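You operate a simulated robot arm through the tools that you are given. There is no shell and no other tool. Be economical: measure what you need, move in short steps, check, and stop when the job is done.

You are at the controls of a simulated robot arm. One attempt, no reset.

Task
Olav has released their lock: lower the eye cover, then take the lock off.
Fine: the lock is on the service switch; lock and key go back on the ledge; the other lock stays on.

The check looks at the end state, three seconds after you hand in, the way a careful person would. Anything else that was tipped, shoved, dropped, spilled or broken makes it a failure. Lids that push on must go on centred and level and be pressed home; caps that screw on are set level and turned clockwise until they are tight.

Robot
A 6-joint arm with a four-finger gripper on a trunk, on a base that drives. Base frame: it is fixed to the floor where the robot stands at the start and does not move with it; the origin is under the middle of the robot, x ahead of it, y to its left, z up. Units: m, rad, N and s.
With the tool pointing down near the work surface it reaches from about 0.1 to 0.6 m from the robot's upright axis, wherever it stands. Its first joint turns from -2.897 to 2.897 rad. Places, roughly: cabinet [0.6, 2.5, 0.3]; eye t cover [0.5, 0.2, 1.2]; service switch [0.4, -0.1, 0.7]. Payload 3.43 kg.
The tool frame sits at the grasp point between the pads (the TCP): z along the fingers, y along the line on which they close. The tips reach 0.03 m beyond it. The gripper opens to 0.12 m. The gripper's body begins 0.085 m behind the TCP.
Orientation is that of the tool frame in the base frame, as a unit quaternion [w, x, y, z]. With the fingers straight down and closing along the base's y, the tool's x points along the base's -x, its y along +y and its z along -z.

Tools
- The arm moves only by the tool apply_moves. Its argument "moves" is a list of rows, each an object (a shift or turn left out is 0, a gripper value left out holds the last) with "slide": the shift along the tool's x, y, z in units of 40 mm (1.0 is 40 mm), a list of three; "rotation": the turn, a rotation vector about the tool's x, y, z in units of 5 degrees (1.0 is 5 degrees), a list of three; "grip": the finger opening in m, from 0 to 0.12. In form: [{"slide": [dx, dy, dz], "rotation": [ax, ay, az], "grip": grip}, ...]. A call has 1 to 8 rows; each row shifts and turns the commanded pose from where the row before left it, along the tool's axes as they then stand. A call with a number of a shift or a turn outside -1 to 1 is refused whole. A row lasts 0.2 s, in which the tool goes at most 0.05 m and 0.15 rad; a call with a longer step from one row to the next is refused whole, and so is a gripper value outside its range. Where a pose cannot be reached the arm comes as near as it can. A force on the tool above 90 N (or 10 N above the force at the start of the call, whichever is more), or a blocked arm, ends the call early, and 0.2 s more pass. The fingers move at their own pace and stop on an object; they squeeze with about 40 N. The grip force told is the motor's: it shows also when the fingers shut on nothing. Time passes only in rows, and 0.2 s behind the last, so rows that do not move let the fingers close. It gives the time, the measured TCP pose, the force on the tool (base axes), the opening and the grip force at its end, in the units of the frame above (readings bear some noise), with the torque about the TCP (base axes, N m) and any sound that the robot's microphone picked up, and new pictures: "pictures" is both (left out), scene, wrist or none.
- Cameras (640 x 400 px; columns grow to the right, rows downward): "scene" is now at [0.0601, 0.1475, 1.6884]; the picture's right is [0.10, -1.00, 0.00], its down [-0.74, -0.07, -0.66] and it looks along [0.66, 0.06, -0.75] (base axes); focal length 246 px, centre (320, 200). "wrist" rides on the gripper at [0.072, -0.017, -0.121] in the tool frame; the picture's right is [0.23, 0.97, 0.00], its down [-0.81, 0.19, -0.55] and it looks along [-0.54, 0.13, 0.83] (tool axes); focal length 275 px, centre (320, 200). There is no depth. A picture from a camera that has moved, and an enlarged one, comes with that camera's place and axes in the base frame and with its lens.
- raise_lower(by): slides the trunk up (or, below 0, down) by that many m; the arm and the scene camera ride with it, the base frame stays. It gives what a move gives, with no picture.
- roll_base(legs): drives the robot by 1 to 6 legs, each [ahead, left, turn to the left] in m, m and rad, along the robot's own axes; the way and the turn of a leg run together, so that a leg with both is an arc; at most 1.5 m and 3.142 rad a leg. The arm and the cameras ride along, it lands a little off, and it stops where it bumps. It gives what a move gives, and a new picture of the scene camera.
- aim_head(pan, tilt): turns the head with the scene camera to pan (to the left, within 2.094 rad either way) and tilt (down, from -0.506 to 1.204), counted from straight ahead of the robot. It gives what a move gives, and a new picture of the scene camera.
- zoom(camera, box): a new picture of the part [left, top, right, bottom] of that camera's present view, enlarged. No time passes.
- sign_off(): hands the job in; it is judged then, once.

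Work in short steps. Places have to be worked out from the pictures, the camera data and where the tool is seen: move nearer, look again, correct. Check each grasp and each placing, and mend what went wrong. You have 120 turns and 260 pictures in all, those below and enlarged ones among them. Open the gripper and draw the arm clear of the work before you hand the job in, unless the task says otherwise; then end with one line.

The tools are called after "Emit:" as name(argument=value, ...) on one line, values as JSON. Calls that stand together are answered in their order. apply_moves: Moves the arm, as the interface text tells. Its arguments: {"type":"object","properties":{"moves":{"type":"array"},"pictures":{"type":"string","enum":["both","scene","wrist","none"]}},"required":["moves"]} The other tools are called the same way: raise_lower (by) slides the trunk up or down; roll_base (legs) drives the base; aim_head (pan, tilt) turns the head that bears the scene camera; zoom (camera, box) takes an enlarged picture of a part of a camera's view; sign_off () hands the job in.

At the start:

```text
time: 0.0
tcp_pos: [0.4081, 0.022, 1.4663]
ee_rot: [0.0, 0.0, 1.0, -0.001]
contact_force: [0.1, -0.3, 0.3]
torque: [0.02, -0.01, 0.03]
finger_gap: 0.12
gripper_force: 0.1
trunk travel left (down, up): [-0.2, 0.24]
robot x, y, heading: [-0.0021, -0.0017, 0.002]
head pan, tilt: [0.096, 0.845]
```

scene: 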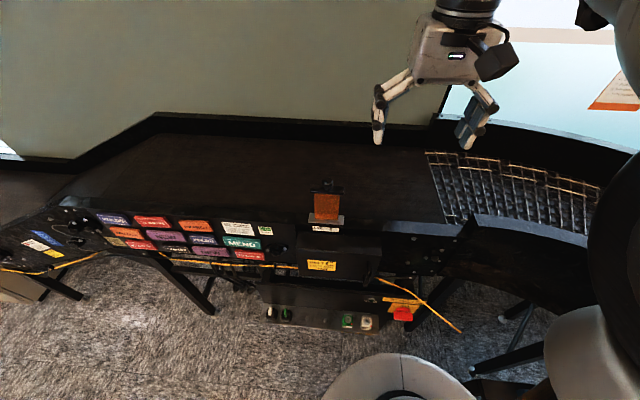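
wrist: 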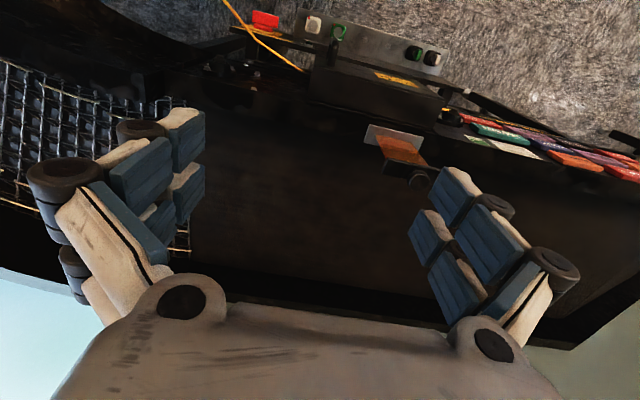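

I start by looking closer at the scene: the orange item on the panel top, the tags, and the lower box with switches.

Emit:
zoom(camera="scene", box=[240, 160, 480, 340])

Emit:
zoom(camera="scene", box=[0, 180, 280, 300])

Emit:
zoom(camera="wrist", box=[200, 0, 460, 200])

```text
2.22 times, centred on (360, 250) of scene
camera zoom: at [0.0601, 0.1475, 1.6884], right [0.1, -1.0, 0.0], down [-0.74, -0.07, -0.66], along [0.66, 0.06, -0.75], focal length 547 px, centre (231, 89)
```

zoom: 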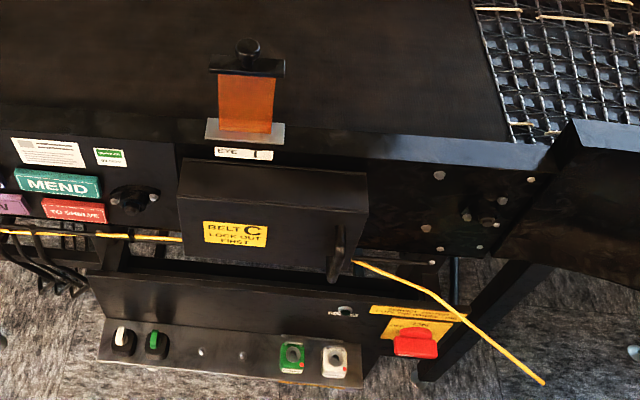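

```text
2.29 times, centred on (140, 240) of scene
camera zoom: at [0.0601, 0.1475, 1.6884], right [0.1, -1.0, 0.0], down [-0.74, -0.07, -0.66], along [0.66, 0.06, -0.75], focal length 563 px, centre (731, 109)
```

zoom: 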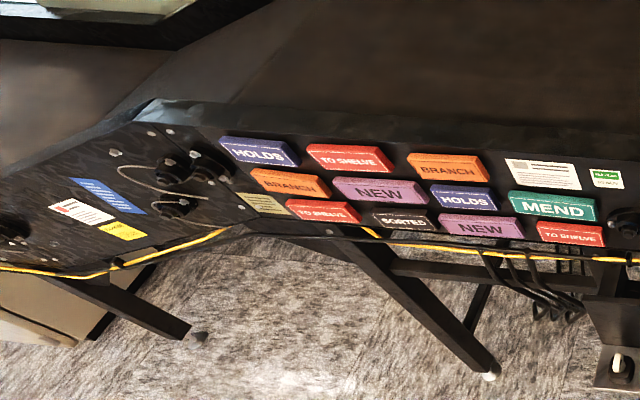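

```text
2.00 times, centred on (330, 100) of wrist
camera zoom: at [0.3367, 0.0069, 1.5874], right [-0.23, 0.97, 0.0], down [0.81, 0.19, 0.55], along [0.54, 0.13, -0.83], focal length 551 px, centre (300, 400)
```

zoom: 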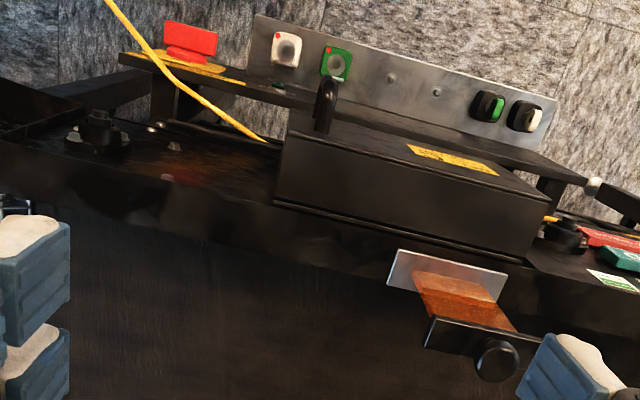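

Emit:
aim_head(pan=-0.2, tilt=1.15)

Emit:
zoom(camera="scene", box=[180, 60, 400, 200])

```text
time: 0.8
tcp_pos: [0.408, 0.0229, 1.4669]
ee_rot: [0.0, -0.001, 1.0, 0.0]
contact_force: [-0.4, -0.5, -0.2]
torque: [0.01, 0.02, 0.0]
finger_gap: 0.1201
gripper_force: 0.0
trunk travel left (down, up): [-0.2, 0.24]
robot x, y, heading: [0.0004, -0.0008, -0.002]
head pan, tilt: [-0.201, 1.15]
camera scene: at [0.0404, 0.1281, 1.6672], right [-0.2, -0.98, 0.0], down [-0.89, 0.18, -0.41], along [0.4, -0.08, -0.91], focal length 246 px, centre (320, 200)
```

scene: 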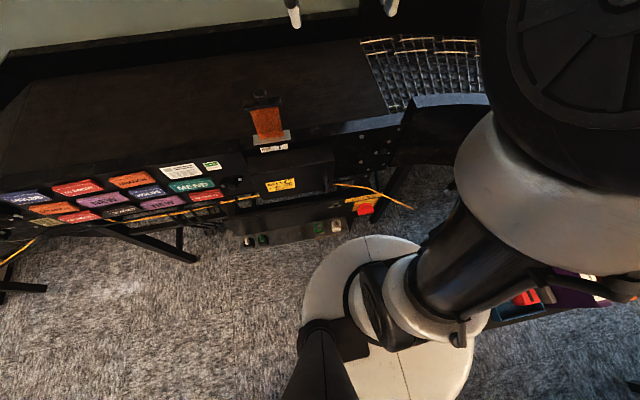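

```text
2.86 times, centred on (290, 130) of scene
camera zoom: at [0.0404, 0.1281, 1.6672], right [-0.2, -0.98, 0.0], down [-0.89, 0.18, -0.41], along [0.4, -0.08, -0.91], focal length 704 px, centre (406, 400)
```

zoom: 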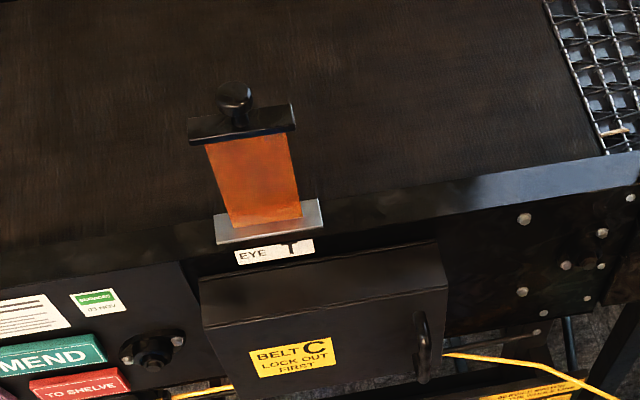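

There is something to the right of the robot too (red items at bottom right). I look that way.

Emit:
aim_head(pan=-1.3, tilt=0.8)

Emit:
aim_head(pan=1.3, tilt=0.6)

```text
time: 2.1
tcp_pos: [0.4081, 0.0231, 1.4663]
ee_rot: [0.0, 0.001, 1.0, 0.0]
contact_force: [0.4, 0.1, 0.0]
torque: [0.04, -0.01, 0.02]
finger_gap: 0.1202
gripper_force: 0.0
trunk travel left (down, up): [-0.2, 0.24]
robot x, y, heading: [-0.0017, -0.0001, -0.002]
head pan, tilt: [-1.3, 0.799]
camera scene: at [0.0037, 0.0622, 1.692], right [-0.96, -0.27, 0.0], down [-0.19, 0.69, -0.7], along [0.19, -0.67, -0.72], focal length 246 px, centre (320, 200)
```

scene: 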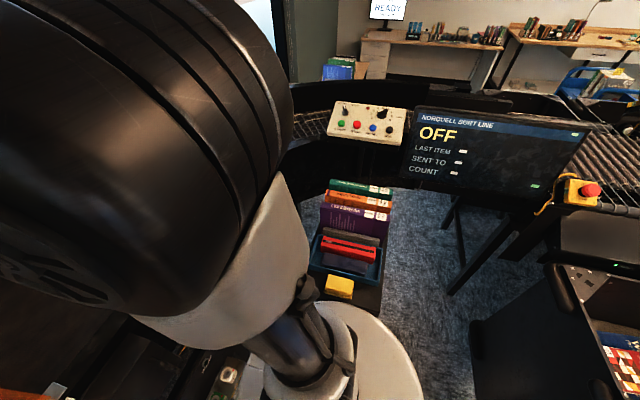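

```text
time: 4.5
tcp_pos: [0.4081, 0.0215, 1.4668]
ee_rot: [0.0, 0.0, 1.0, 0.0]
contact_force: [-0.4, 0.8, 0.7]
torque: [0.02, -0.02, -0.02]
finger_gap: 0.12
gripper_force: 0.1
trunk travel left (down, up): [-0.2, 0.24]
robot x, y, heading: [-0.0005, -0.0018, 0.001]
head pan, tilt: [1.3, 0.6]
camera scene: at [0.0057, 0.225, 1.7089], right [0.96, -0.27, 0.0], down [-0.15, -0.54, -0.83], along [0.22, 0.8, -0.56], focal length 246 px, centre (320, 200)
```

scene: 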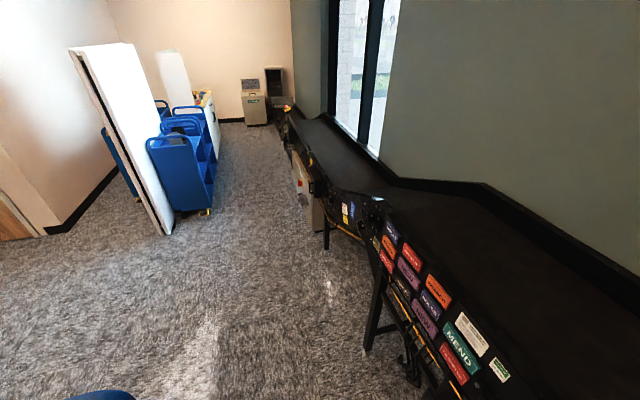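

The grey cabinet far left has a red handle. I zoom on it.

Emit:
zoom(camera="scene", box=[260, 90, 400, 250])

Emit:
aim_head(pan=1.3, tilt=1.1)

Emit:
aim_head(pan=0.1, tilt=0.9)

```text
2.50 times, centred on (330, 170) of scene
camera zoom: at [0.0057, 0.225, 1.7089], right [0.96, -0.27, 0.0], down [-0.15, -0.54, -0.83], along [0.22, 0.8, -0.56], focal length 616 px, centre (295, 275)
```

zoom: 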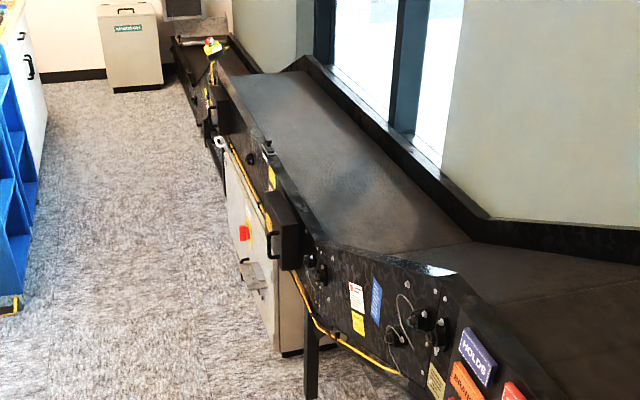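

```text
time: 5.4
tcp_pos: [0.4081, 0.0218, 1.467]
ee_rot: [0.0, 0.0, 1.0, 0.001]
contact_force: [0.3, 0.0, -0.4]
torque: [-0.02, 0.02, 0.01]
finger_gap: 0.1197
gripper_force: 0.0
trunk travel left (down, up): [-0.2, 0.24]
robot x, y, heading: [-0.0014, 0.001, 0.003]
head pan, tilt: [1.3, 1.1]
camera scene: at [-0.0011, 0.2008, 1.6704], right [0.96, -0.27, 0.0], down [-0.24, -0.86, -0.45], along [0.12, 0.44, -0.89], focal length 246 px, centre (320, 200)
```

scene: 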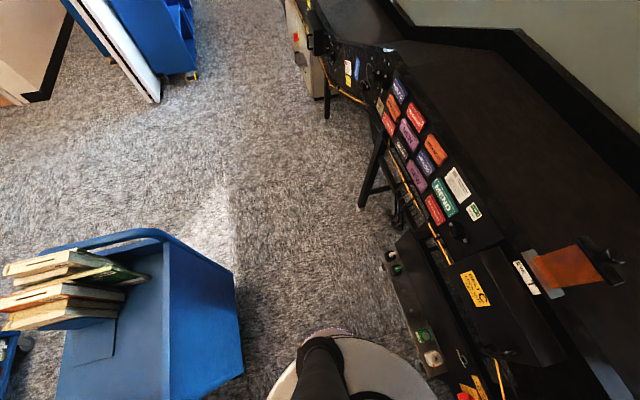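

```text
time: 6.8
tcp_pos: [0.4087, 0.0223, 1.4672]
ee_rot: [0.0, 0.0, 1.0, 0.0]
contact_force: [0.0, -0.5, -0.1]
torque: [-0.01, -0.04, -0.02]
finger_gap: 0.12
gripper_force: 0.0
trunk travel left (down, up): [-0.2, 0.24]
robot x, y, heading: [-0.0026, -0.0011, -0.004]
head pan, tilt: [0.099, 0.901]
camera scene: at [0.0571, 0.1475, 1.6841], right [0.1, -0.99, 0.0], down [-0.78, -0.08, -0.62], along [0.62, 0.06, -0.78], focal length 246 px, centre (320, 200)
```

scene: 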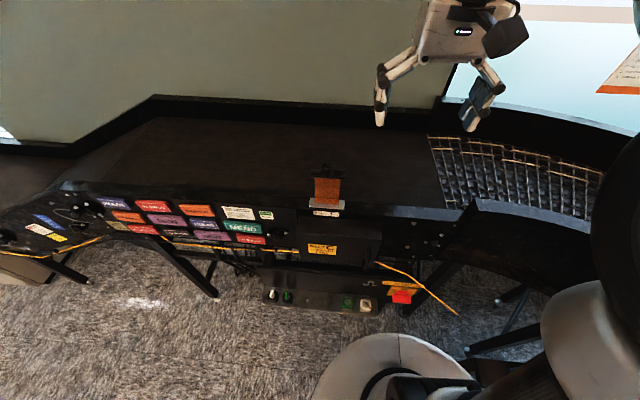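

Emit:
zoom(camera="wrist", box=[350, 100, 450, 200])

Emit:
zoom(camera="wrist", box=[220, 0, 380, 100])

Emit:
zoom(camera="scene", box=[350, 260, 430, 320])

```text
4.00 times, centred on (400, 150) of wrist
camera zoom: at [0.3367, 0.0069, 1.5874], right [-0.23, 0.97, 0.0], down [0.81, 0.19, 0.55], along [0.54, 0.13, -0.83], focal length 1101 px, centre (0, 400)
```

zoom: 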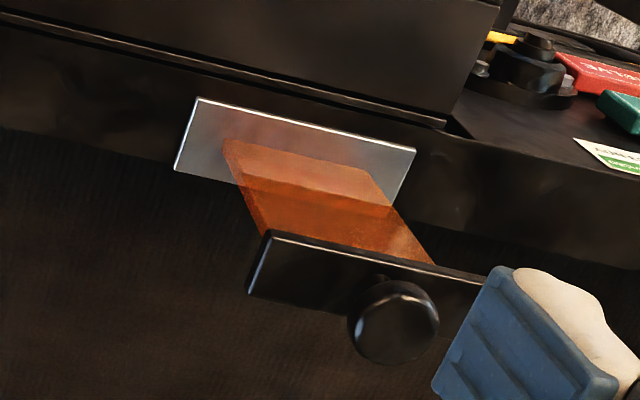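

```text
4.00 times, centred on (300, 50) of wrist
camera zoom: at [0.3367, 0.0069, 1.5874], right [-0.23, 0.97, 0.0], down [0.81, 0.19, 0.55], along [0.54, 0.13, -0.83], focal length 1101 px, centre (400, 800)
```

zoom: 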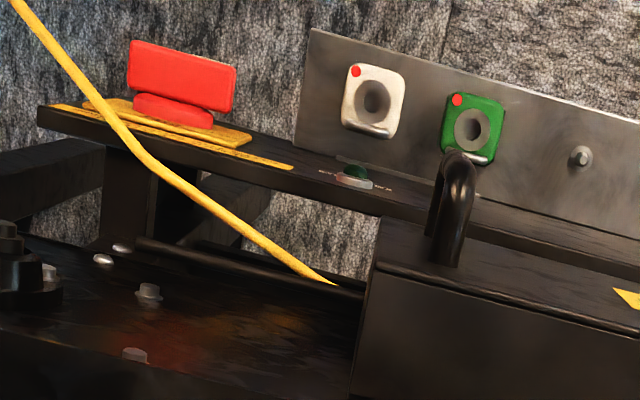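

```text
6.67 times, centred on (390, 290) of scene
camera zoom: at [0.0571, 0.1475, 1.6841], right [0.1, -0.99, 0.0], down [-0.78, -0.08, -0.62], along [0.62, 0.06, -0.78], focal length 1642 px, centre (-147, -400)
```

zoom: 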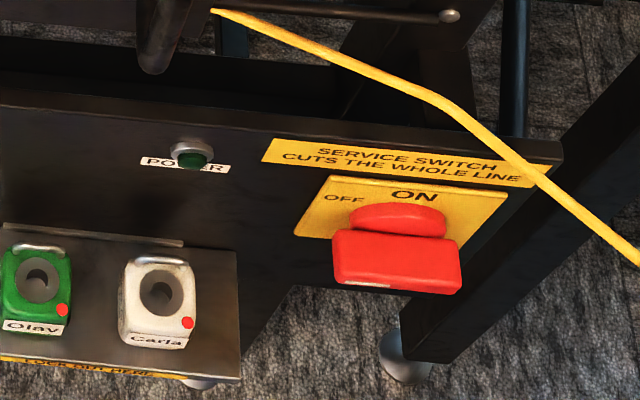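

The eye T cover appears to be an upright orange flag with a black bar and knob on top (knob at about [0.475, 0.168, 1.286]; plate at z≈1.145 below). I move above the knob but short in x so the wrist camera sees it.

Emit:
apply_moves(moves=[{"slide": [-0.1, 0.9, 0], "grip": 0.07}, {"slide": [-0.1, 0.9, 0]}, {"slide": [-0.1, 0.9, 0]}, {"slide": [-0.1, 0.9, 0]}, {"slide": [0, 0, 0]}])

```text
time: 8.0
tcp_pos: [0.4242, 0.1663, 1.4673]
ee_rot: [0.0, 0.0, 1.0, 0.0]
contact_force: [0.5, -0.2, -0.3]
torque: [0.05, 0.0, 0.03]
finger_gap: 0.0701
gripper_force: 0.0
trunk travel left (down, up): [-0.2, 0.24]
robot x, y, heading: [-0.0012, 0.0004, -0.001]
head pan, tilt: [0.099, 0.901]
camera scene: at [0.0568, 0.1465, 1.6842], right [0.1, -1.0, 0.0], down [-0.78, -0.08, -0.62], along [0.62, 0.06, -0.78], focal length 246 px, centre (320, 200)
camera wrist: at [0.3531, 0.1503, 1.5879], right [-0.23, 0.97, 0.0], down [0.81, 0.19, 0.55], along [0.54, 0.13, -0.83], focal length 275 px, centre (320, 200)
```

scene: 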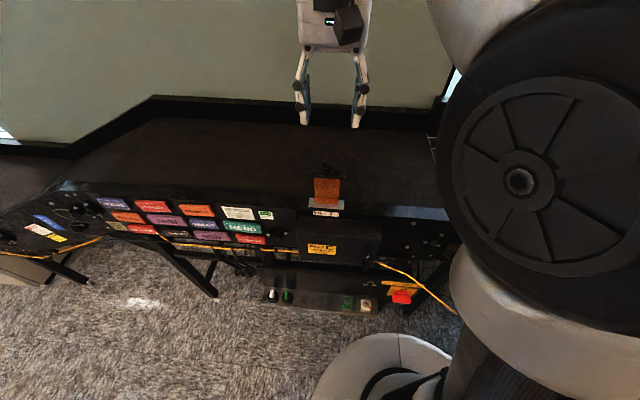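
wrist: 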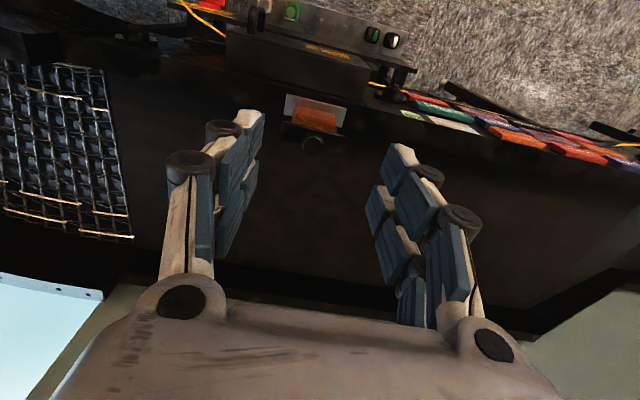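

The knob re-measures at about [0.475, 0.17, 1.286]. I go above it and down to z≈1.345.

Emit:
apply_moves(moves=[{"slide": [-0.64, 0.04, 0.5]}, {"slide": [-0.64, 0.04, 0.5]}, {"slide": [0, 0, 0.9]}, {"slide": [0, 0, 0.9]}, {"slide": [0, 0, 0]}])

Emit:
zoom(camera="scene", box=[270, 120, 390, 220])

```text
time: 9.2
tcp_pos: [0.4761, 0.1686, 1.3552]
ee_rot: [0.001, 0.0, 1.0, 0.0]
contact_force: [-0.9, -0.2, 0.2]
torque: [-0.04, 0.0, -0.03]
finger_gap: 0.0697
gripper_force: 0.0
trunk travel left (down, up): [-0.2, 0.24]
robot x, y, heading: [-0.0011, -0.0005, -0.001]
head pan, tilt: [0.099, 0.901]
camera scene: at [0.0566, 0.1472, 1.6842], right [0.1, -1.0, 0.0], down [-0.78, -0.08, -0.62], along [0.62, 0.06, -0.78], focal length 246 px, centre (320, 200)
camera wrist: at [0.4035, 0.1536, 1.4757], right [-0.23, 0.97, 0.0], down [0.81, 0.19, 0.55], along [0.54, 0.13, -0.83], focal length 275 px, centre (320, 200)
```

scene: 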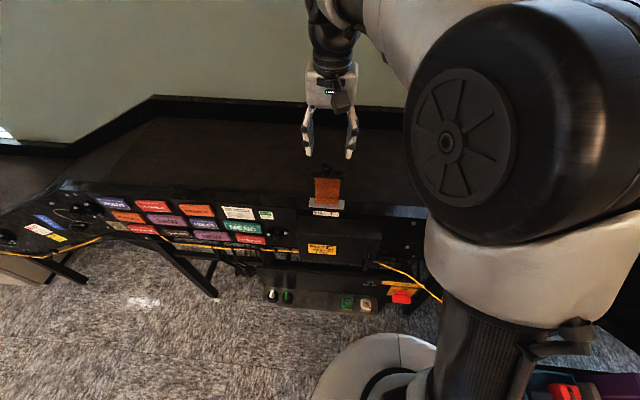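
wrist: 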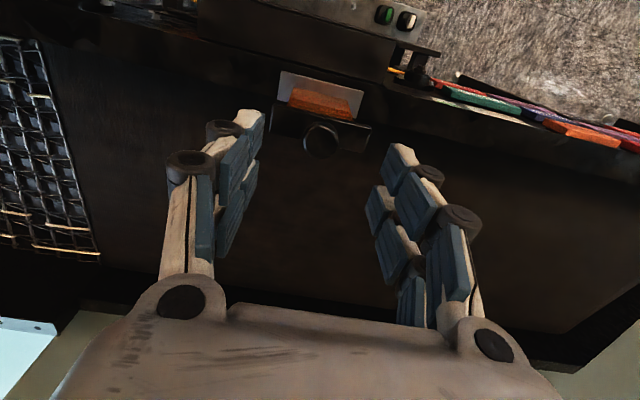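

```text
4.00 times, centred on (330, 170) of scene
camera zoom: at [0.0566, 0.1472, 1.6842], right [0.1, -1.0, 0.0], down [-0.78, -0.08, -0.62], along [0.62, 0.06, -0.78], focal length 985 px, centre (280, 320)
```

zoom: 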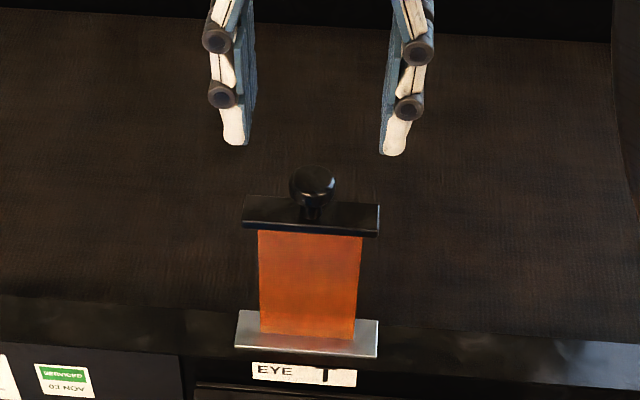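

It is a vertical slide shutter. I lower the fingers to either side of the knob and stop on contact.

Emit:
apply_moves(moves=[{"slide": [0, 0.06, 0.4]}, {"slide": [0, 0, 0.4]}, {"slide": [0, 0, 0.3], "grip": 0.02}, {"slide": [0, 0, 0]}, {"slide": [0, 0, 0]}, {"slide": [0, 0, 0]}])

Emit:
zoom(camera="scene", box=[270, 120, 390, 220])

```text
time: 10.6
tcp_pos: [0.4752, 0.1713, 1.3105]
ee_rot: [0.0, 0.0, 1.0, 0.0]
contact_force: [0.4, -0.1, 0.4]
torque: [-0.02, -0.03, 0.01]
finger_gap: 0.02
gripper_force: 0.0
trunk travel left (down, up): [-0.2, 0.24]
robot x, y, heading: [-0.0009, 0.0027, -0.002]
head pan, tilt: [0.099, 0.901]
camera scene: at [0.0571, 0.1474, 1.6841], right [0.1, -1.0, 0.0], down [-0.78, -0.08, -0.62], along [0.62, 0.06, -0.78], focal length 246 px, centre (320, 200)
camera wrist: at [0.4039, 0.1558, 1.4317], right [-0.23, 0.97, 0.0], down [0.81, 0.19, 0.55], along [0.54, 0.13, -0.83], focal length 275 px, centre (320, 200)
```

scene: 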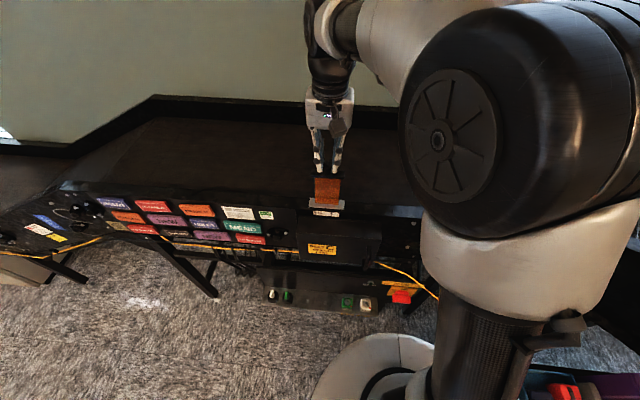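
wrist: 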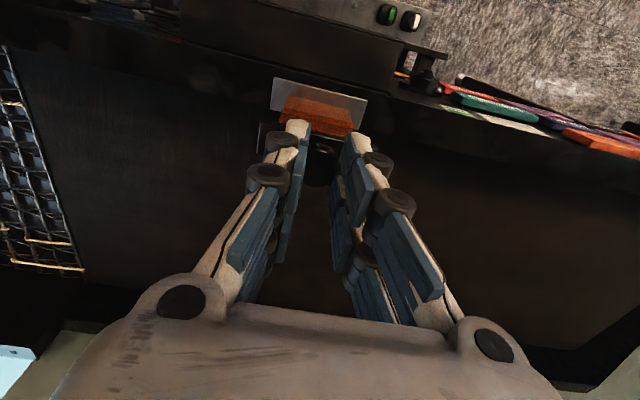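

```text
4.00 times, centred on (330, 170) of scene
camera zoom: at [0.0571, 0.1474, 1.6841], right [0.1, -1.0, 0.0], down [-0.78, -0.08, -0.62], along [0.62, 0.06, -0.78], focal length 985 px, centre (280, 320)
```

zoom: 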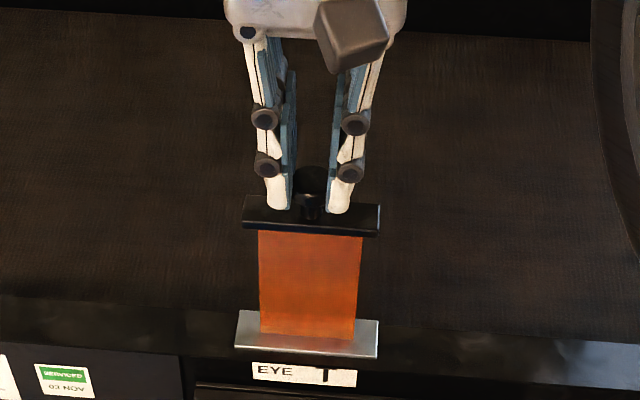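

Fingers straddle the knob; I close the grip on it.

Emit:
apply_moves(moves=[{"slide": [0, 0, 0.15], "grip": 0.0}, {"slide": [0, 0, 0]}, {"slide": [0, 0, 0]}], pictures="wrist")

Emit:
zoom(camera="scene", box=[270, 120, 390, 220])

```text
time: 11.4
tcp_pos: [0.4762, 0.1706, 1.3047]
ee_rot: [0.001, 0.0, 1.0, 0.0]
contact_force: [1.3, -1.6, 5.3]
torque: [-0.12, -0.05, -0.01]
finger_gap: 0.0
gripper_force: 33.3
trunk travel left (down, up): [-0.2, 0.24]
robot x, y, heading: [-0.0009, -0.0013, -0.001]
head pan, tilt: [0.099, 0.901]
camera wrist: at [0.4037, 0.1555, 1.4259], right [-0.23, 0.97, 0.0], down [0.81, 0.19, 0.55], along [0.54, 0.13, -0.83], focal length 275 px, centre (320, 200)
```

wrist: 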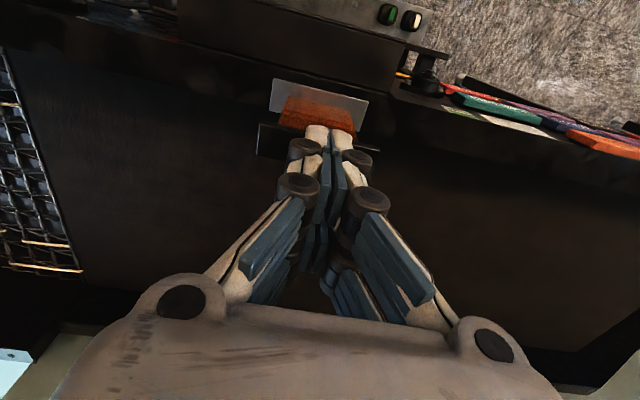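

```text
4.00 times, centred on (330, 170) of scene
camera zoom: at [0.0569, 0.1467, 1.6842], right [0.1, -1.0, 0.0], down [-0.78, -0.08, -0.62], along [0.62, 0.06, -0.78], focal length 985 px, centre (280, 320)
```

zoom: 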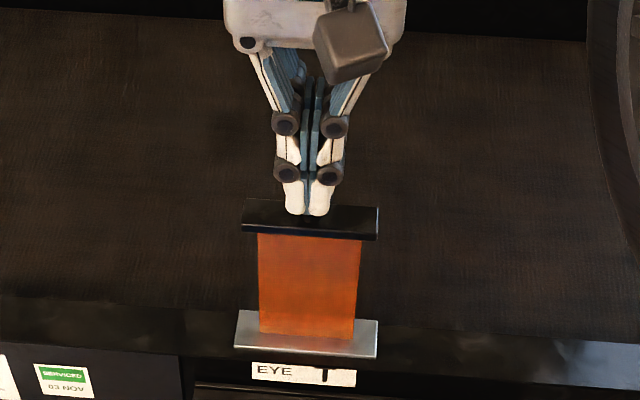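

The fingers shut above the knob (force 5 N, so tips rest on top of it). I lift, open, shift 7 mm forward and go lower to grip it.

Emit:
apply_moves(moves=[{"slide": [0, 0, -0.4], "grip": 0.05}, {"slide": [-0.18, 0.05, 0]}, {"slide": [0, 0, 0]}, {"slide": [0, 0, 0.4]}, {"slide": [0, 0, 0.3]}, {"slide": [0, 0, 0.2], "grip": 0.0}, {"slide": [0, 0, 0]}, {"slide": [0, 0, 0]}], pictures="wrist")

Emit:
zoom(camera="scene", box=[270, 120, 390, 220])

```text
time: 13.2
tcp_pos: [0.4824, 0.1711, 1.2851]
ee_rot: [-0.001, 0.0, 1.0, 0.0]
contact_force: [-1.3, -12.6, -0.2]
torque: [-0.31, 0.11, 0.02]
finger_gap: 0.026
gripper_force: 33.9
trunk travel left (down, up): [-0.2, 0.24]
robot x, y, heading: [-0.001, -0.0002, -0.0]
head pan, tilt: [0.099, 0.901]
camera wrist: at [0.4111, 0.1554, 1.4055], right [-0.23, 0.97, 0.0], down [0.81, 0.19, 0.55], along [0.54, 0.13, -0.83], focal length 275 px, centre (320, 200)
```

wrist: 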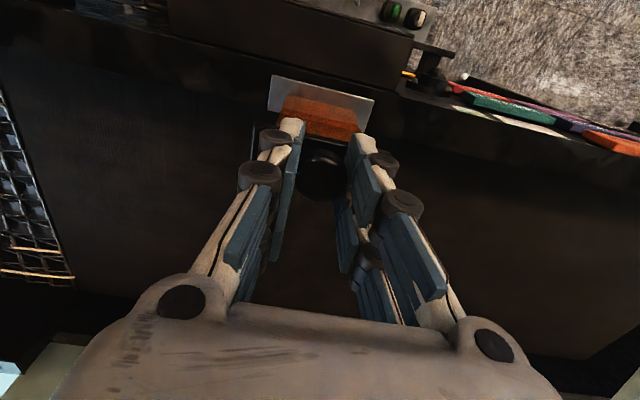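

```text
4.00 times, centred on (330, 170) of scene
camera zoom: at [0.057, 0.1449, 1.6844], right [0.1, -1.0, 0.0], down [-0.78, -0.08, -0.62], along [0.62, 0.06, -0.78], focal length 985 px, centre (280, 320)
```

zoom: 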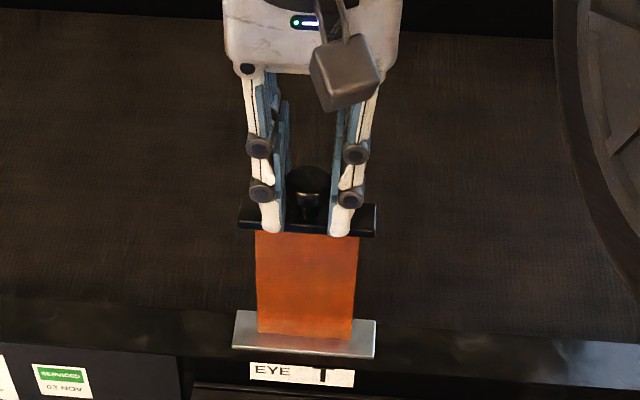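

The knob is gripped (26 mm). Now I push down in small steps.

Emit:
apply_moves(moves=[{"slide": [0, -0.03, 0.1]}, {"slide": [0, 0, 0.25]}, {"slide": [0, 0, 0.25]}, {"slide": [0, 0, 0.25]}, {"slide": [0, 0, 0]}], pictures="none")

Emit:
zoom(camera="scene", box=[270, 120, 390, 220])

```text
time: 14.4
tcp_pos: [0.482, 0.1705, 1.2505]
ee_rot: [0.001, 0.0, 1.0, 0.0]
contact_force: [-3.0, -14.0, -1.9]
torque: [-0.2, -0.31, 0.03]
finger_gap: 0.0254
gripper_force: 44.6
trunk travel left (down, up): [-0.2, 0.24]
robot x, y, heading: [-0.0011, 0.0008, -0.001]
head pan, tilt: [0.099, 0.901]
```

```text
4.00 times, centred on (330, 170) of scene
camera zoom: at [0.0566, 0.1446, 1.6844], right [0.1, -1.0, 0.0], down [-0.78, -0.08, -0.62], along [0.62, 0.06, -0.78], focal length 985 px, centre (280, 320)
```

zoom: 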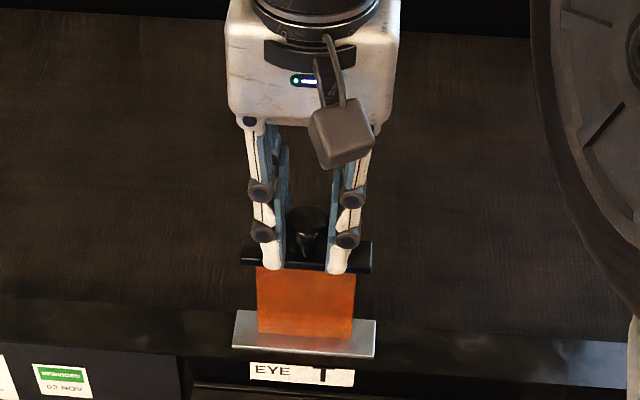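

It slides easily. Continue down to the stop.

Emit:
apply_moves(moves=[{"slide": [0, 0, 0.3]}, {"slide": [0, 0, 0.3]}, {"slide": [0, 0, 0.3]}, {"slide": [0, 0, 0.3]}, {"slide": [0, 0, 0.25]}, {"slide": [0, 0, 0.25]}, {"slide": [0, 0, 0]}], pictures="none")

Emit:
zoom(camera="scene", box=[270, 120, 390, 220])

```text
time: 16.0
tcp_pos: [0.4827, 0.1708, 1.1824]
ee_rot: [0.0, 0.0, 1.0, 0.001]
contact_force: [-2.9, -13.7, -0.7]
torque: [-0.14, -0.12, 0.01]
finger_gap: 0.0254
gripper_force: 44.8
trunk travel left (down, up): [-0.2, 0.24]
robot x, y, heading: [-0.0024, 0.0004, 0.001]
head pan, tilt: [0.099, 0.901]
```

```text
4.00 times, centred on (330, 170) of scene
camera zoom: at [0.0567, 0.1449, 1.6844], right [0.1, -1.0, 0.0], down [-0.78, -0.08, -0.62], along [0.62, 0.06, -0.78], focal length 985 px, centre (280, 320)
```

zoom: 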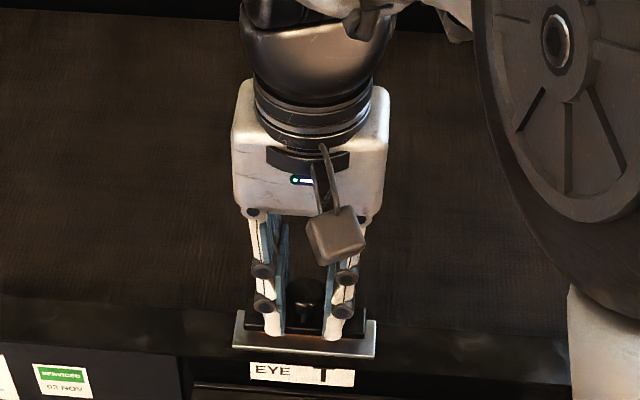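

Almost down, with no stop felt yet; I keep pressing until force rises.

Emit:
apply_moves(moves=[{"slide": [0, 0, 0.2]}, {"slide": [0, 0, 0.2]}, {"slide": [0, 0, 0.2]}, {"slide": [0, 0, 0]}], pictures="none")

Emit:
zoom(camera="scene", box=[270, 120, 390, 220])

```text
time: 17.0
tcp_pos: [0.481, 0.1699, 1.1711]
ee_rot: [0.009, -0.001, 1.0, 0.002]
contact_force: [-17.9, -11.0, 41.3]
torque: [-0.91, 2.1, 0.05]
finger_gap: 0.0253
gripper_force: 45.1
trunk travel left (down, up): [-0.2, 0.24]
robot x, y, heading: [0.001, 0.0022, 0.001]
head pan, tilt: [0.099, 0.901]
stopped in row 4: the force on the tool passed its limit at 92 N (the readings are from after the stop); the commanded pose is now the measured one
```

```text
4.00 times, centred on (330, 170) of scene
camera zoom: at [0.0504, 0.1442, 1.6845], right [0.1, -1.0, 0.0], down [-0.78, -0.08, -0.62], along [0.62, 0.06, -0.78], focal length 985 px, centre (280, 320)
```

zoom: 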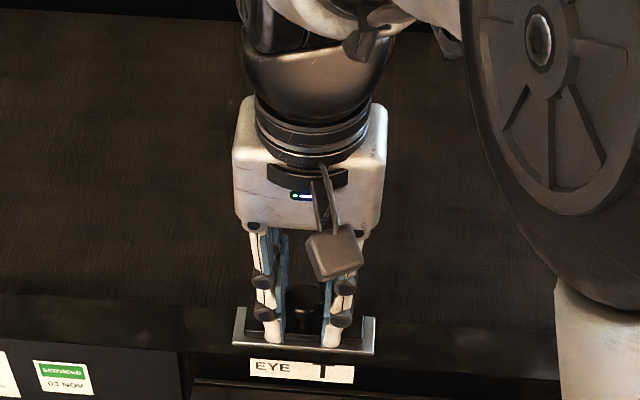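

Hard stop reached: the cover is fully down. I relax, open and rise.

Emit:
apply_moves(moves=[{"slide": [0, 0, -0.05]}, {"grip": 0.07}, {}, {}, {"slide": [0, 0, -0.8]}, {"slide": [0, 0, -1]}, {"slide": [0, 0, -1]}, {"slide": [0, 0, -1]}], pictures="wrist")

Emit:
zoom(camera="scene", box=[270, 120, 390, 220])

```text
time: 18.8
tcp_pos: [0.4839, 0.1738, 1.321]
ee_rot: [0.009, -0.001, 1.0, 0.004]
contact_force: [-0.4, -0.1, -0.6]
torque: [0.01, 0.0, 0.0]
finger_gap: 0.0698
gripper_force: 0.0
trunk travel left (down, up): [-0.2, 0.24]
robot x, y, heading: [-0.0022, 0.0003, 0.001]
head pan, tilt: [0.099, 0.901]
camera wrist: at [0.4102, 0.1575, 1.4399], right [-0.23, 0.97, 0.0], down [0.8, 0.19, 0.57], along [0.55, 0.13, -0.82], focal length 275 px, centre (320, 200)
```

wrist: 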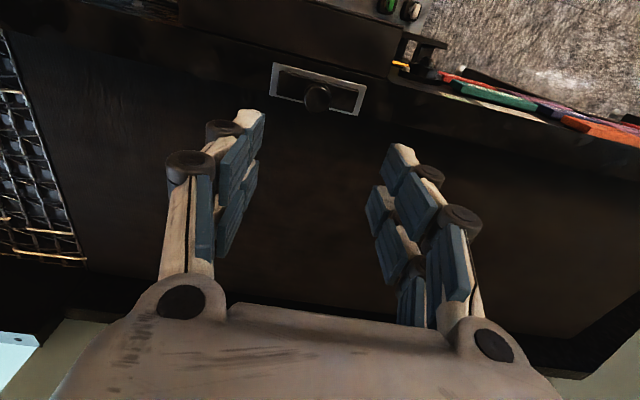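

```text
4.00 times, centred on (330, 170) of scene
camera zoom: at [0.0566, 0.1472, 1.6842], right [0.1, -1.0, 0.0], down [-0.78, -0.08, -0.62], along [0.62, 0.06, -0.78], focal length 985 px, centre (280, 320)
```

zoom: 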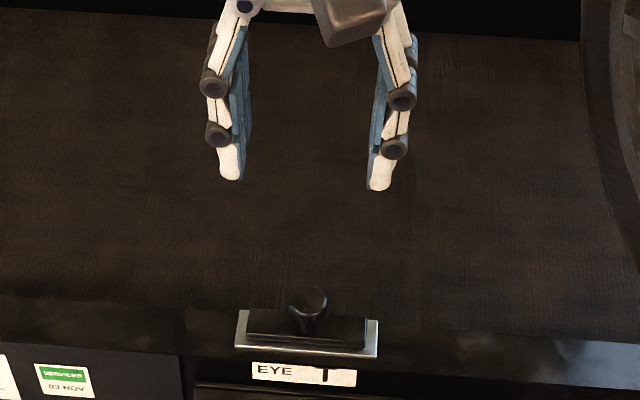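

The cover is seated in its frame. Next I lift clear and check what stands behind the robot before backing off to look at the switch.

Emit:
apply_moves(moves=[{"slide": [0, 0, -1]}, {"slide": [0.7, -0.5, -0.5]}, {"slide": [0.9, -0.4, 0]}, {"slide": [0.9, -0.4, 0]}, {"slide": [0.9, -0.4, 0]}], pictures="none")

Emit:
aim_head(pan=2.09, tilt=0.8)

Emit:
aim_head(pan=-2.09, tilt=0.8)

```text
time: 20.0
tcp_pos: [0.3461, 0.104, 1.3782]
ee_rot: [0.01, -0.001, 1.0, 0.003]
contact_force: [-1.8, 0.1, -0.6]
torque: [0.04, -0.03, 0.0]
finger_gap: 0.0698
gripper_force: 0.0
trunk travel left (down, up): [-0.2, 0.24]
robot x, y, heading: [-0.0016, 0.0036, -0.003]
head pan, tilt: [0.099, 0.901]
```

```text
time: 21.9
tcp_pos: [0.3475, 0.105, 1.3779]
ee_rot: [0.009, 0.0, 1.0, 0.003]
contact_force: [0.0, 0.4, 0.5]
torque: [-0.01, 0.02, 0.03]
finger_gap: 0.0703
gripper_force: 0.1
trunk travel left (down, up): [-0.2, 0.24]
robot x, y, heading: [-0.0002, 0.0014, -0.01]
head pan, tilt: [2.089, 0.799]
camera scene: at [-0.058, 0.2099, 1.6921], right [0.87, 0.49, 0.0], down [0.35, -0.62, -0.7], along [-0.34, 0.61, -0.72], focal length 246 px, centre (320, 200)
```

scene: 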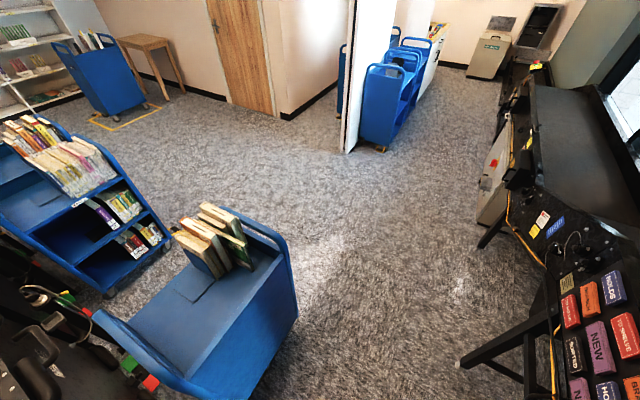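

```text
time: 25.3
tcp_pos: [0.3465, 0.1061, 1.3773]
ee_rot: [0.01, -0.001, 1.0, 0.003]
contact_force: [0.5, 0.0, 1.1]
torque: [0.01, -0.01, 0.01]
finger_gap: 0.0703
gripper_force: 0.0
trunk travel left (down, up): [-0.2, 0.24]
robot x, y, heading: [-0.0005, 0.001, -0.003]
head pan, tilt: [-2.089, 0.799]
camera scene: at [-0.058, 0.0697, 1.6921], right [-0.87, 0.5, 0.0], down [0.36, 0.62, -0.7], along [-0.35, -0.61, -0.72], focal length 246 px, centre (320, 200)
```

scene: 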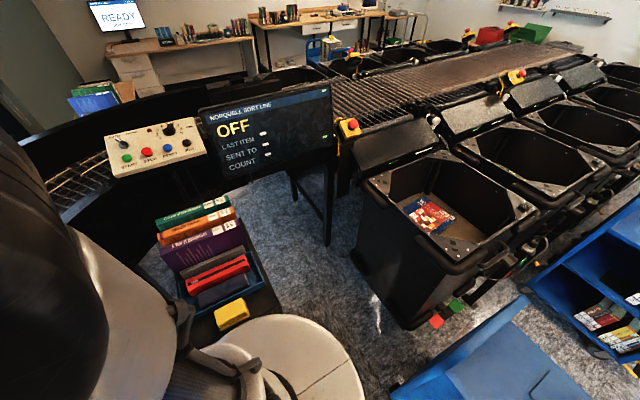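

There is a cart about 0.4 m behind, so I stay put. I retract the tool toward the robot, then lower the trunk and look at the lock board.

Emit:
apply_moves(moves=[{"slide": [0.8, -0.3, 0], "rotation": [0.07, 0.23, 0]}, {"slide": [0.8, -0.3, 0]}, {"slide": [0.8, -0.3, 0]}, {"slide": [0.8, -0.3, 0]}, {}], pictures="wrist")

Emit:
aim_head(pan=-0.1, tilt=1.1)

```text
time: 26.5
tcp_pos: [0.2199, 0.0565, 1.3778]
ee_rot: [-0.002, 0.0, 1.0, 0.0]
contact_force: [1.4, 0.3, -0.6]
torque: [0.01, 0.05, 0.0]
finger_gap: 0.0699
gripper_force: 0.0
trunk travel left (down, up): [-0.2, 0.24]
robot x, y, heading: [-0.0013, -0.0001, -0.001]
head pan, tilt: [-2.089, 0.799]
camera wrist: at [0.1488, 0.0409, 1.4973], right [-0.23, 0.97, 0.0], down [0.81, 0.19, 0.55], along [0.54, 0.13, -0.83], focal length 275 px, centre (320, 200)
```

wrist: 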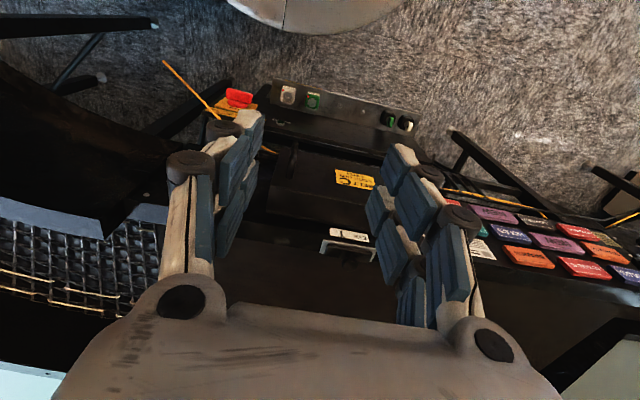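

```text
time: 28.4
tcp_pos: [0.2192, 0.0564, 1.3766]
ee_rot: [-0.001, -0.001, 1.0, 0.0]
contact_force: [0.8, -0.4, 0.3]
torque: [-0.02, -0.01, 0.02]
finger_gap: 0.0697
gripper_force: 0.0
trunk travel left (down, up): [-0.2, 0.24]
robot x, y, heading: [-0.0013, -0.0045, 0.002]
head pan, tilt: [-0.099, 1.1]
camera scene: at [0.0447, 0.1335, 1.6703], right [-0.1, -0.99, 0.0], down [-0.89, 0.09, -0.45], along [0.45, -0.05, -0.89], focal length 246 px, centre (320, 200)
```

scene: 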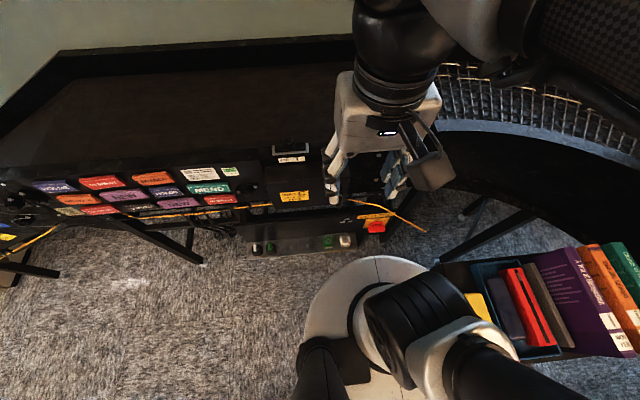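

Emit:
raise_lower(by=-0.2)

Emit:
apply_moves(moves=[{"slide": [0.5, -0.5, 0]}, {"slide": [0.5, -0.5, 0]}])

Emit:
zoom(camera="wrist", box=[200, 0, 440, 150])

Emit:
zoom(camera="scene", box=[220, 170, 440, 300])

```text
time: 30.6
tcp_pos: [0.2196, 0.0562, 1.178]
ee_rot: [-0.001, -0.001, 1.0, 0.0]
contact_force: [-0.5, 0.1, 0.6]
torque: [0.03, 0.01, -0.01]
finger_gap: 0.07
gripper_force: 0.0
trunk travel left (down, up): [0.0, 0.44]
robot x, y, heading: [-0.0007, -0.0001, 0.002]
head pan, tilt: [-0.099, 1.1]
```

```text
time: 31.2
tcp_pos: [0.1796, 0.0155, 1.1767]
ee_rot: [-0.001, -0.001, 1.0, 0.0]
contact_force: [-0.3, -0.3, 0.0]
torque: [-0.04, 0.0, -0.01]
finger_gap: 0.07
gripper_force: 0.0
trunk travel left (down, up): [0.0, 0.44]
robot x, y, heading: [-0.001, -0.001, -0.001]
head pan, tilt: [-0.099, 1.1]
camera scene: at [0.0442, 0.1336, 1.4703], right [-0.1, -0.99, 0.0], down [-0.89, 0.09, -0.45], along [0.45, -0.05, -0.89], focal length 246 px, centre (320, 200)
camera wrist: at [0.1073, 0.0002, 1.2981], right [-0.23, 0.97, 0.0], down [0.81, 0.19, 0.55], along [0.54, 0.13, -0.83], focal length 275 px, centre (320, 200)
```

scene: 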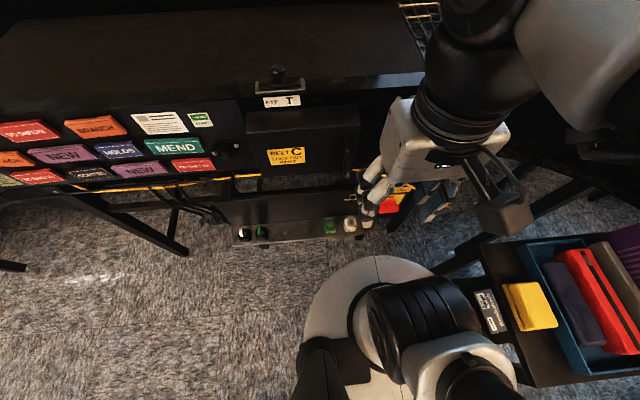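
wrist: 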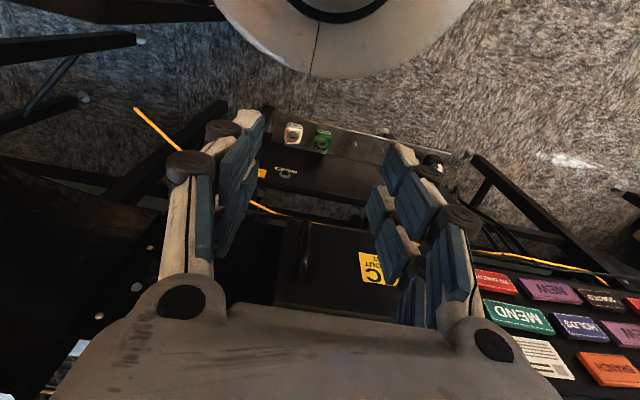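

```text
2.67 times, centred on (320, 75) of wrist
camera zoom: at [0.1073, 0.0002, 1.2981], right [-0.23, 0.97, 0.0], down [0.81, 0.19, 0.55], along [0.54, 0.13, -0.83], focal length 734 px, centre (320, 533)
```

zoom: 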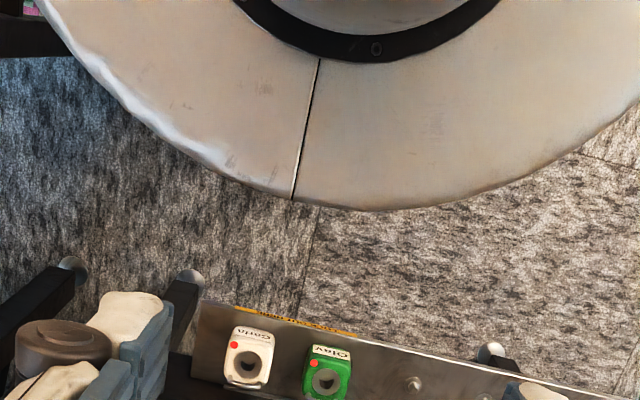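

```text
2.91 times, centred on (330, 235) of scene
camera zoom: at [0.0442, 0.1336, 1.4703], right [-0.1, -0.99, 0.0], down [-0.89, 0.09, -0.45], along [0.45, -0.05, -0.89], focal length 716 px, centre (291, 98)
```

zoom: 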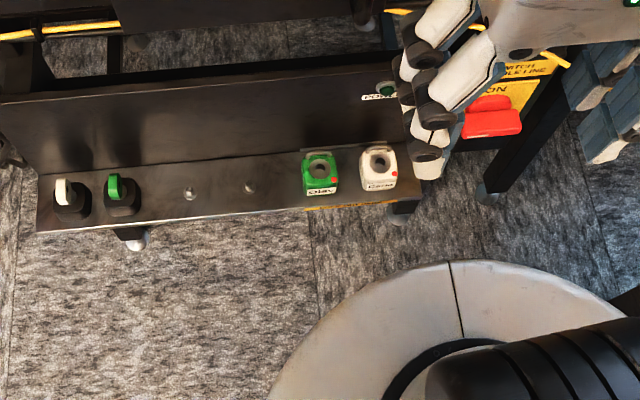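

The ledge shows green "Olav" and white "Carla" locks over "LOCK OUT HERE", two empty pegs, and two keys on the left. I need a closer look at the red switch and at these parts, so I go lower with the fingers open.

Emit:
apply_moves(moves=[{"slide": [0, -0.5, 0.8], "grip": 0.12}, {"slide": [0, -0.5, 0.8]}, {"slide": [0, -0.5, 0.8]}, {"slide": [0, -0.5, 0.8]}, {"slide": [0, -0.5, 0.8]}, {}])

Emit:
zoom(camera="wrist", box=[220, 30, 420, 190])

Emit:
zoom(camera="scene", box=[220, 170, 440, 300])

```text
time: 32.6
tcp_pos: [0.2019, -0.0749, 1.0386]
ee_rot: [0.013, -0.05, 0.999, -0.008]
contact_force: [-0.6, -0.1, 0.2]
torque: [0.0, -0.01, -0.01]
finger_gap: 0.1201
gripper_force: 0.1
out of reach, approached as far as the arm can: row 4, 5
trunk travel left (down, up): [0.0, 0.44]
robot x, y, heading: [-0.0024, 0.0026, 0.001]
head pan, tilt: [-0.099, 1.1]
camera scene: at [0.0431, 0.1543, 1.4703], right [0.23, -0.97, 0.0], down [-0.87, -0.2, -0.45], along [0.44, 0.1, -0.89], focal length 246 px, centre (320, 200)
camera wrist: at [0.1286, -0.0961, 1.1576], right [-0.33, 0.94, -0.02], down [0.77, 0.28, 0.57], along [0.55, 0.17, -0.82], focal length 275 px, centre (320, 200)
```

scene: 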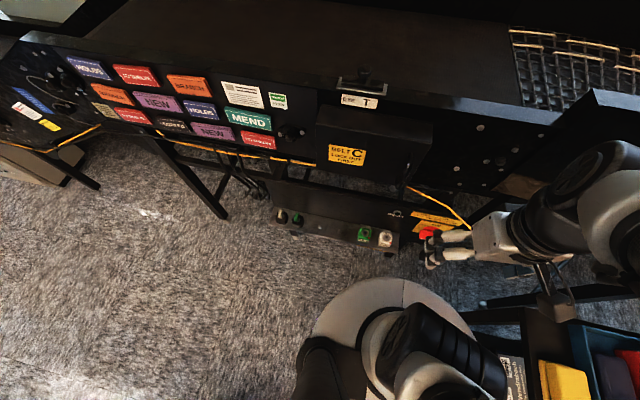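
wrist: 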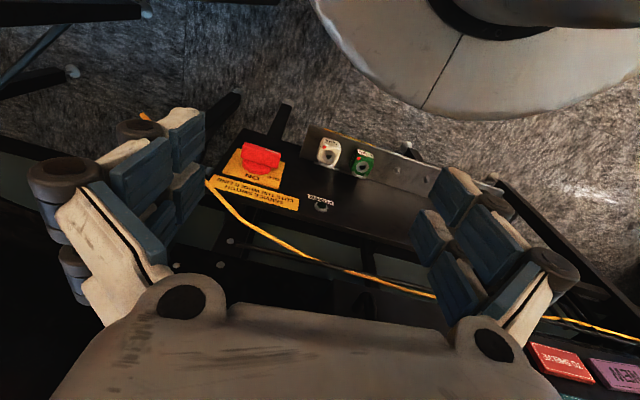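

```text
2.50 times, centred on (320, 110) of wrist
camera zoom: at [0.1286, -0.0961, 1.1576], right [-0.33, 0.94, -0.02], down [0.77, 0.28, 0.57], along [0.55, 0.17, -0.82], focal length 688 px, centre (320, 425)
```

zoom: 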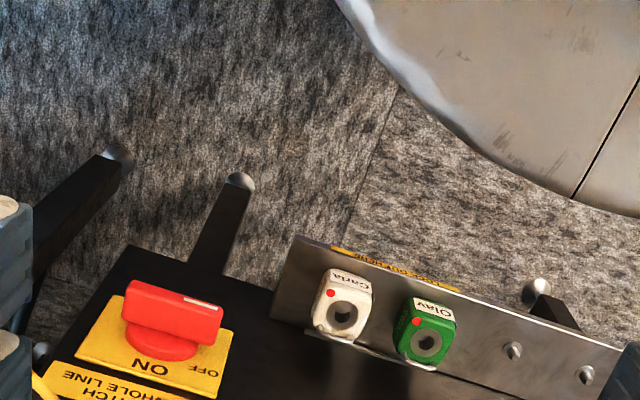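

```text
2.91 times, centred on (330, 235) of scene
camera zoom: at [0.0431, 0.1543, 1.4703], right [0.23, -0.97, 0.0], down [-0.87, -0.2, -0.45], along [0.44, 0.1, -0.89], focal length 716 px, centre (291, 98)
```

zoom: 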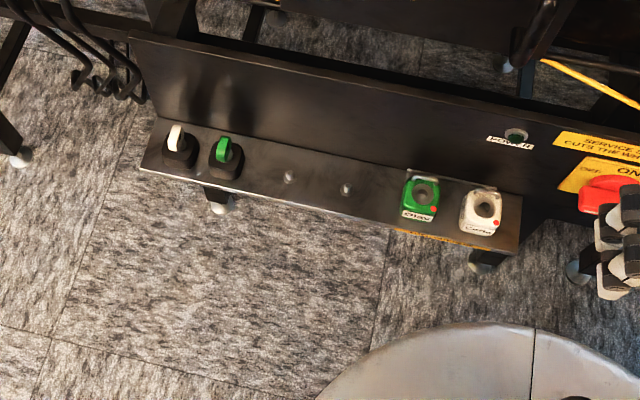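

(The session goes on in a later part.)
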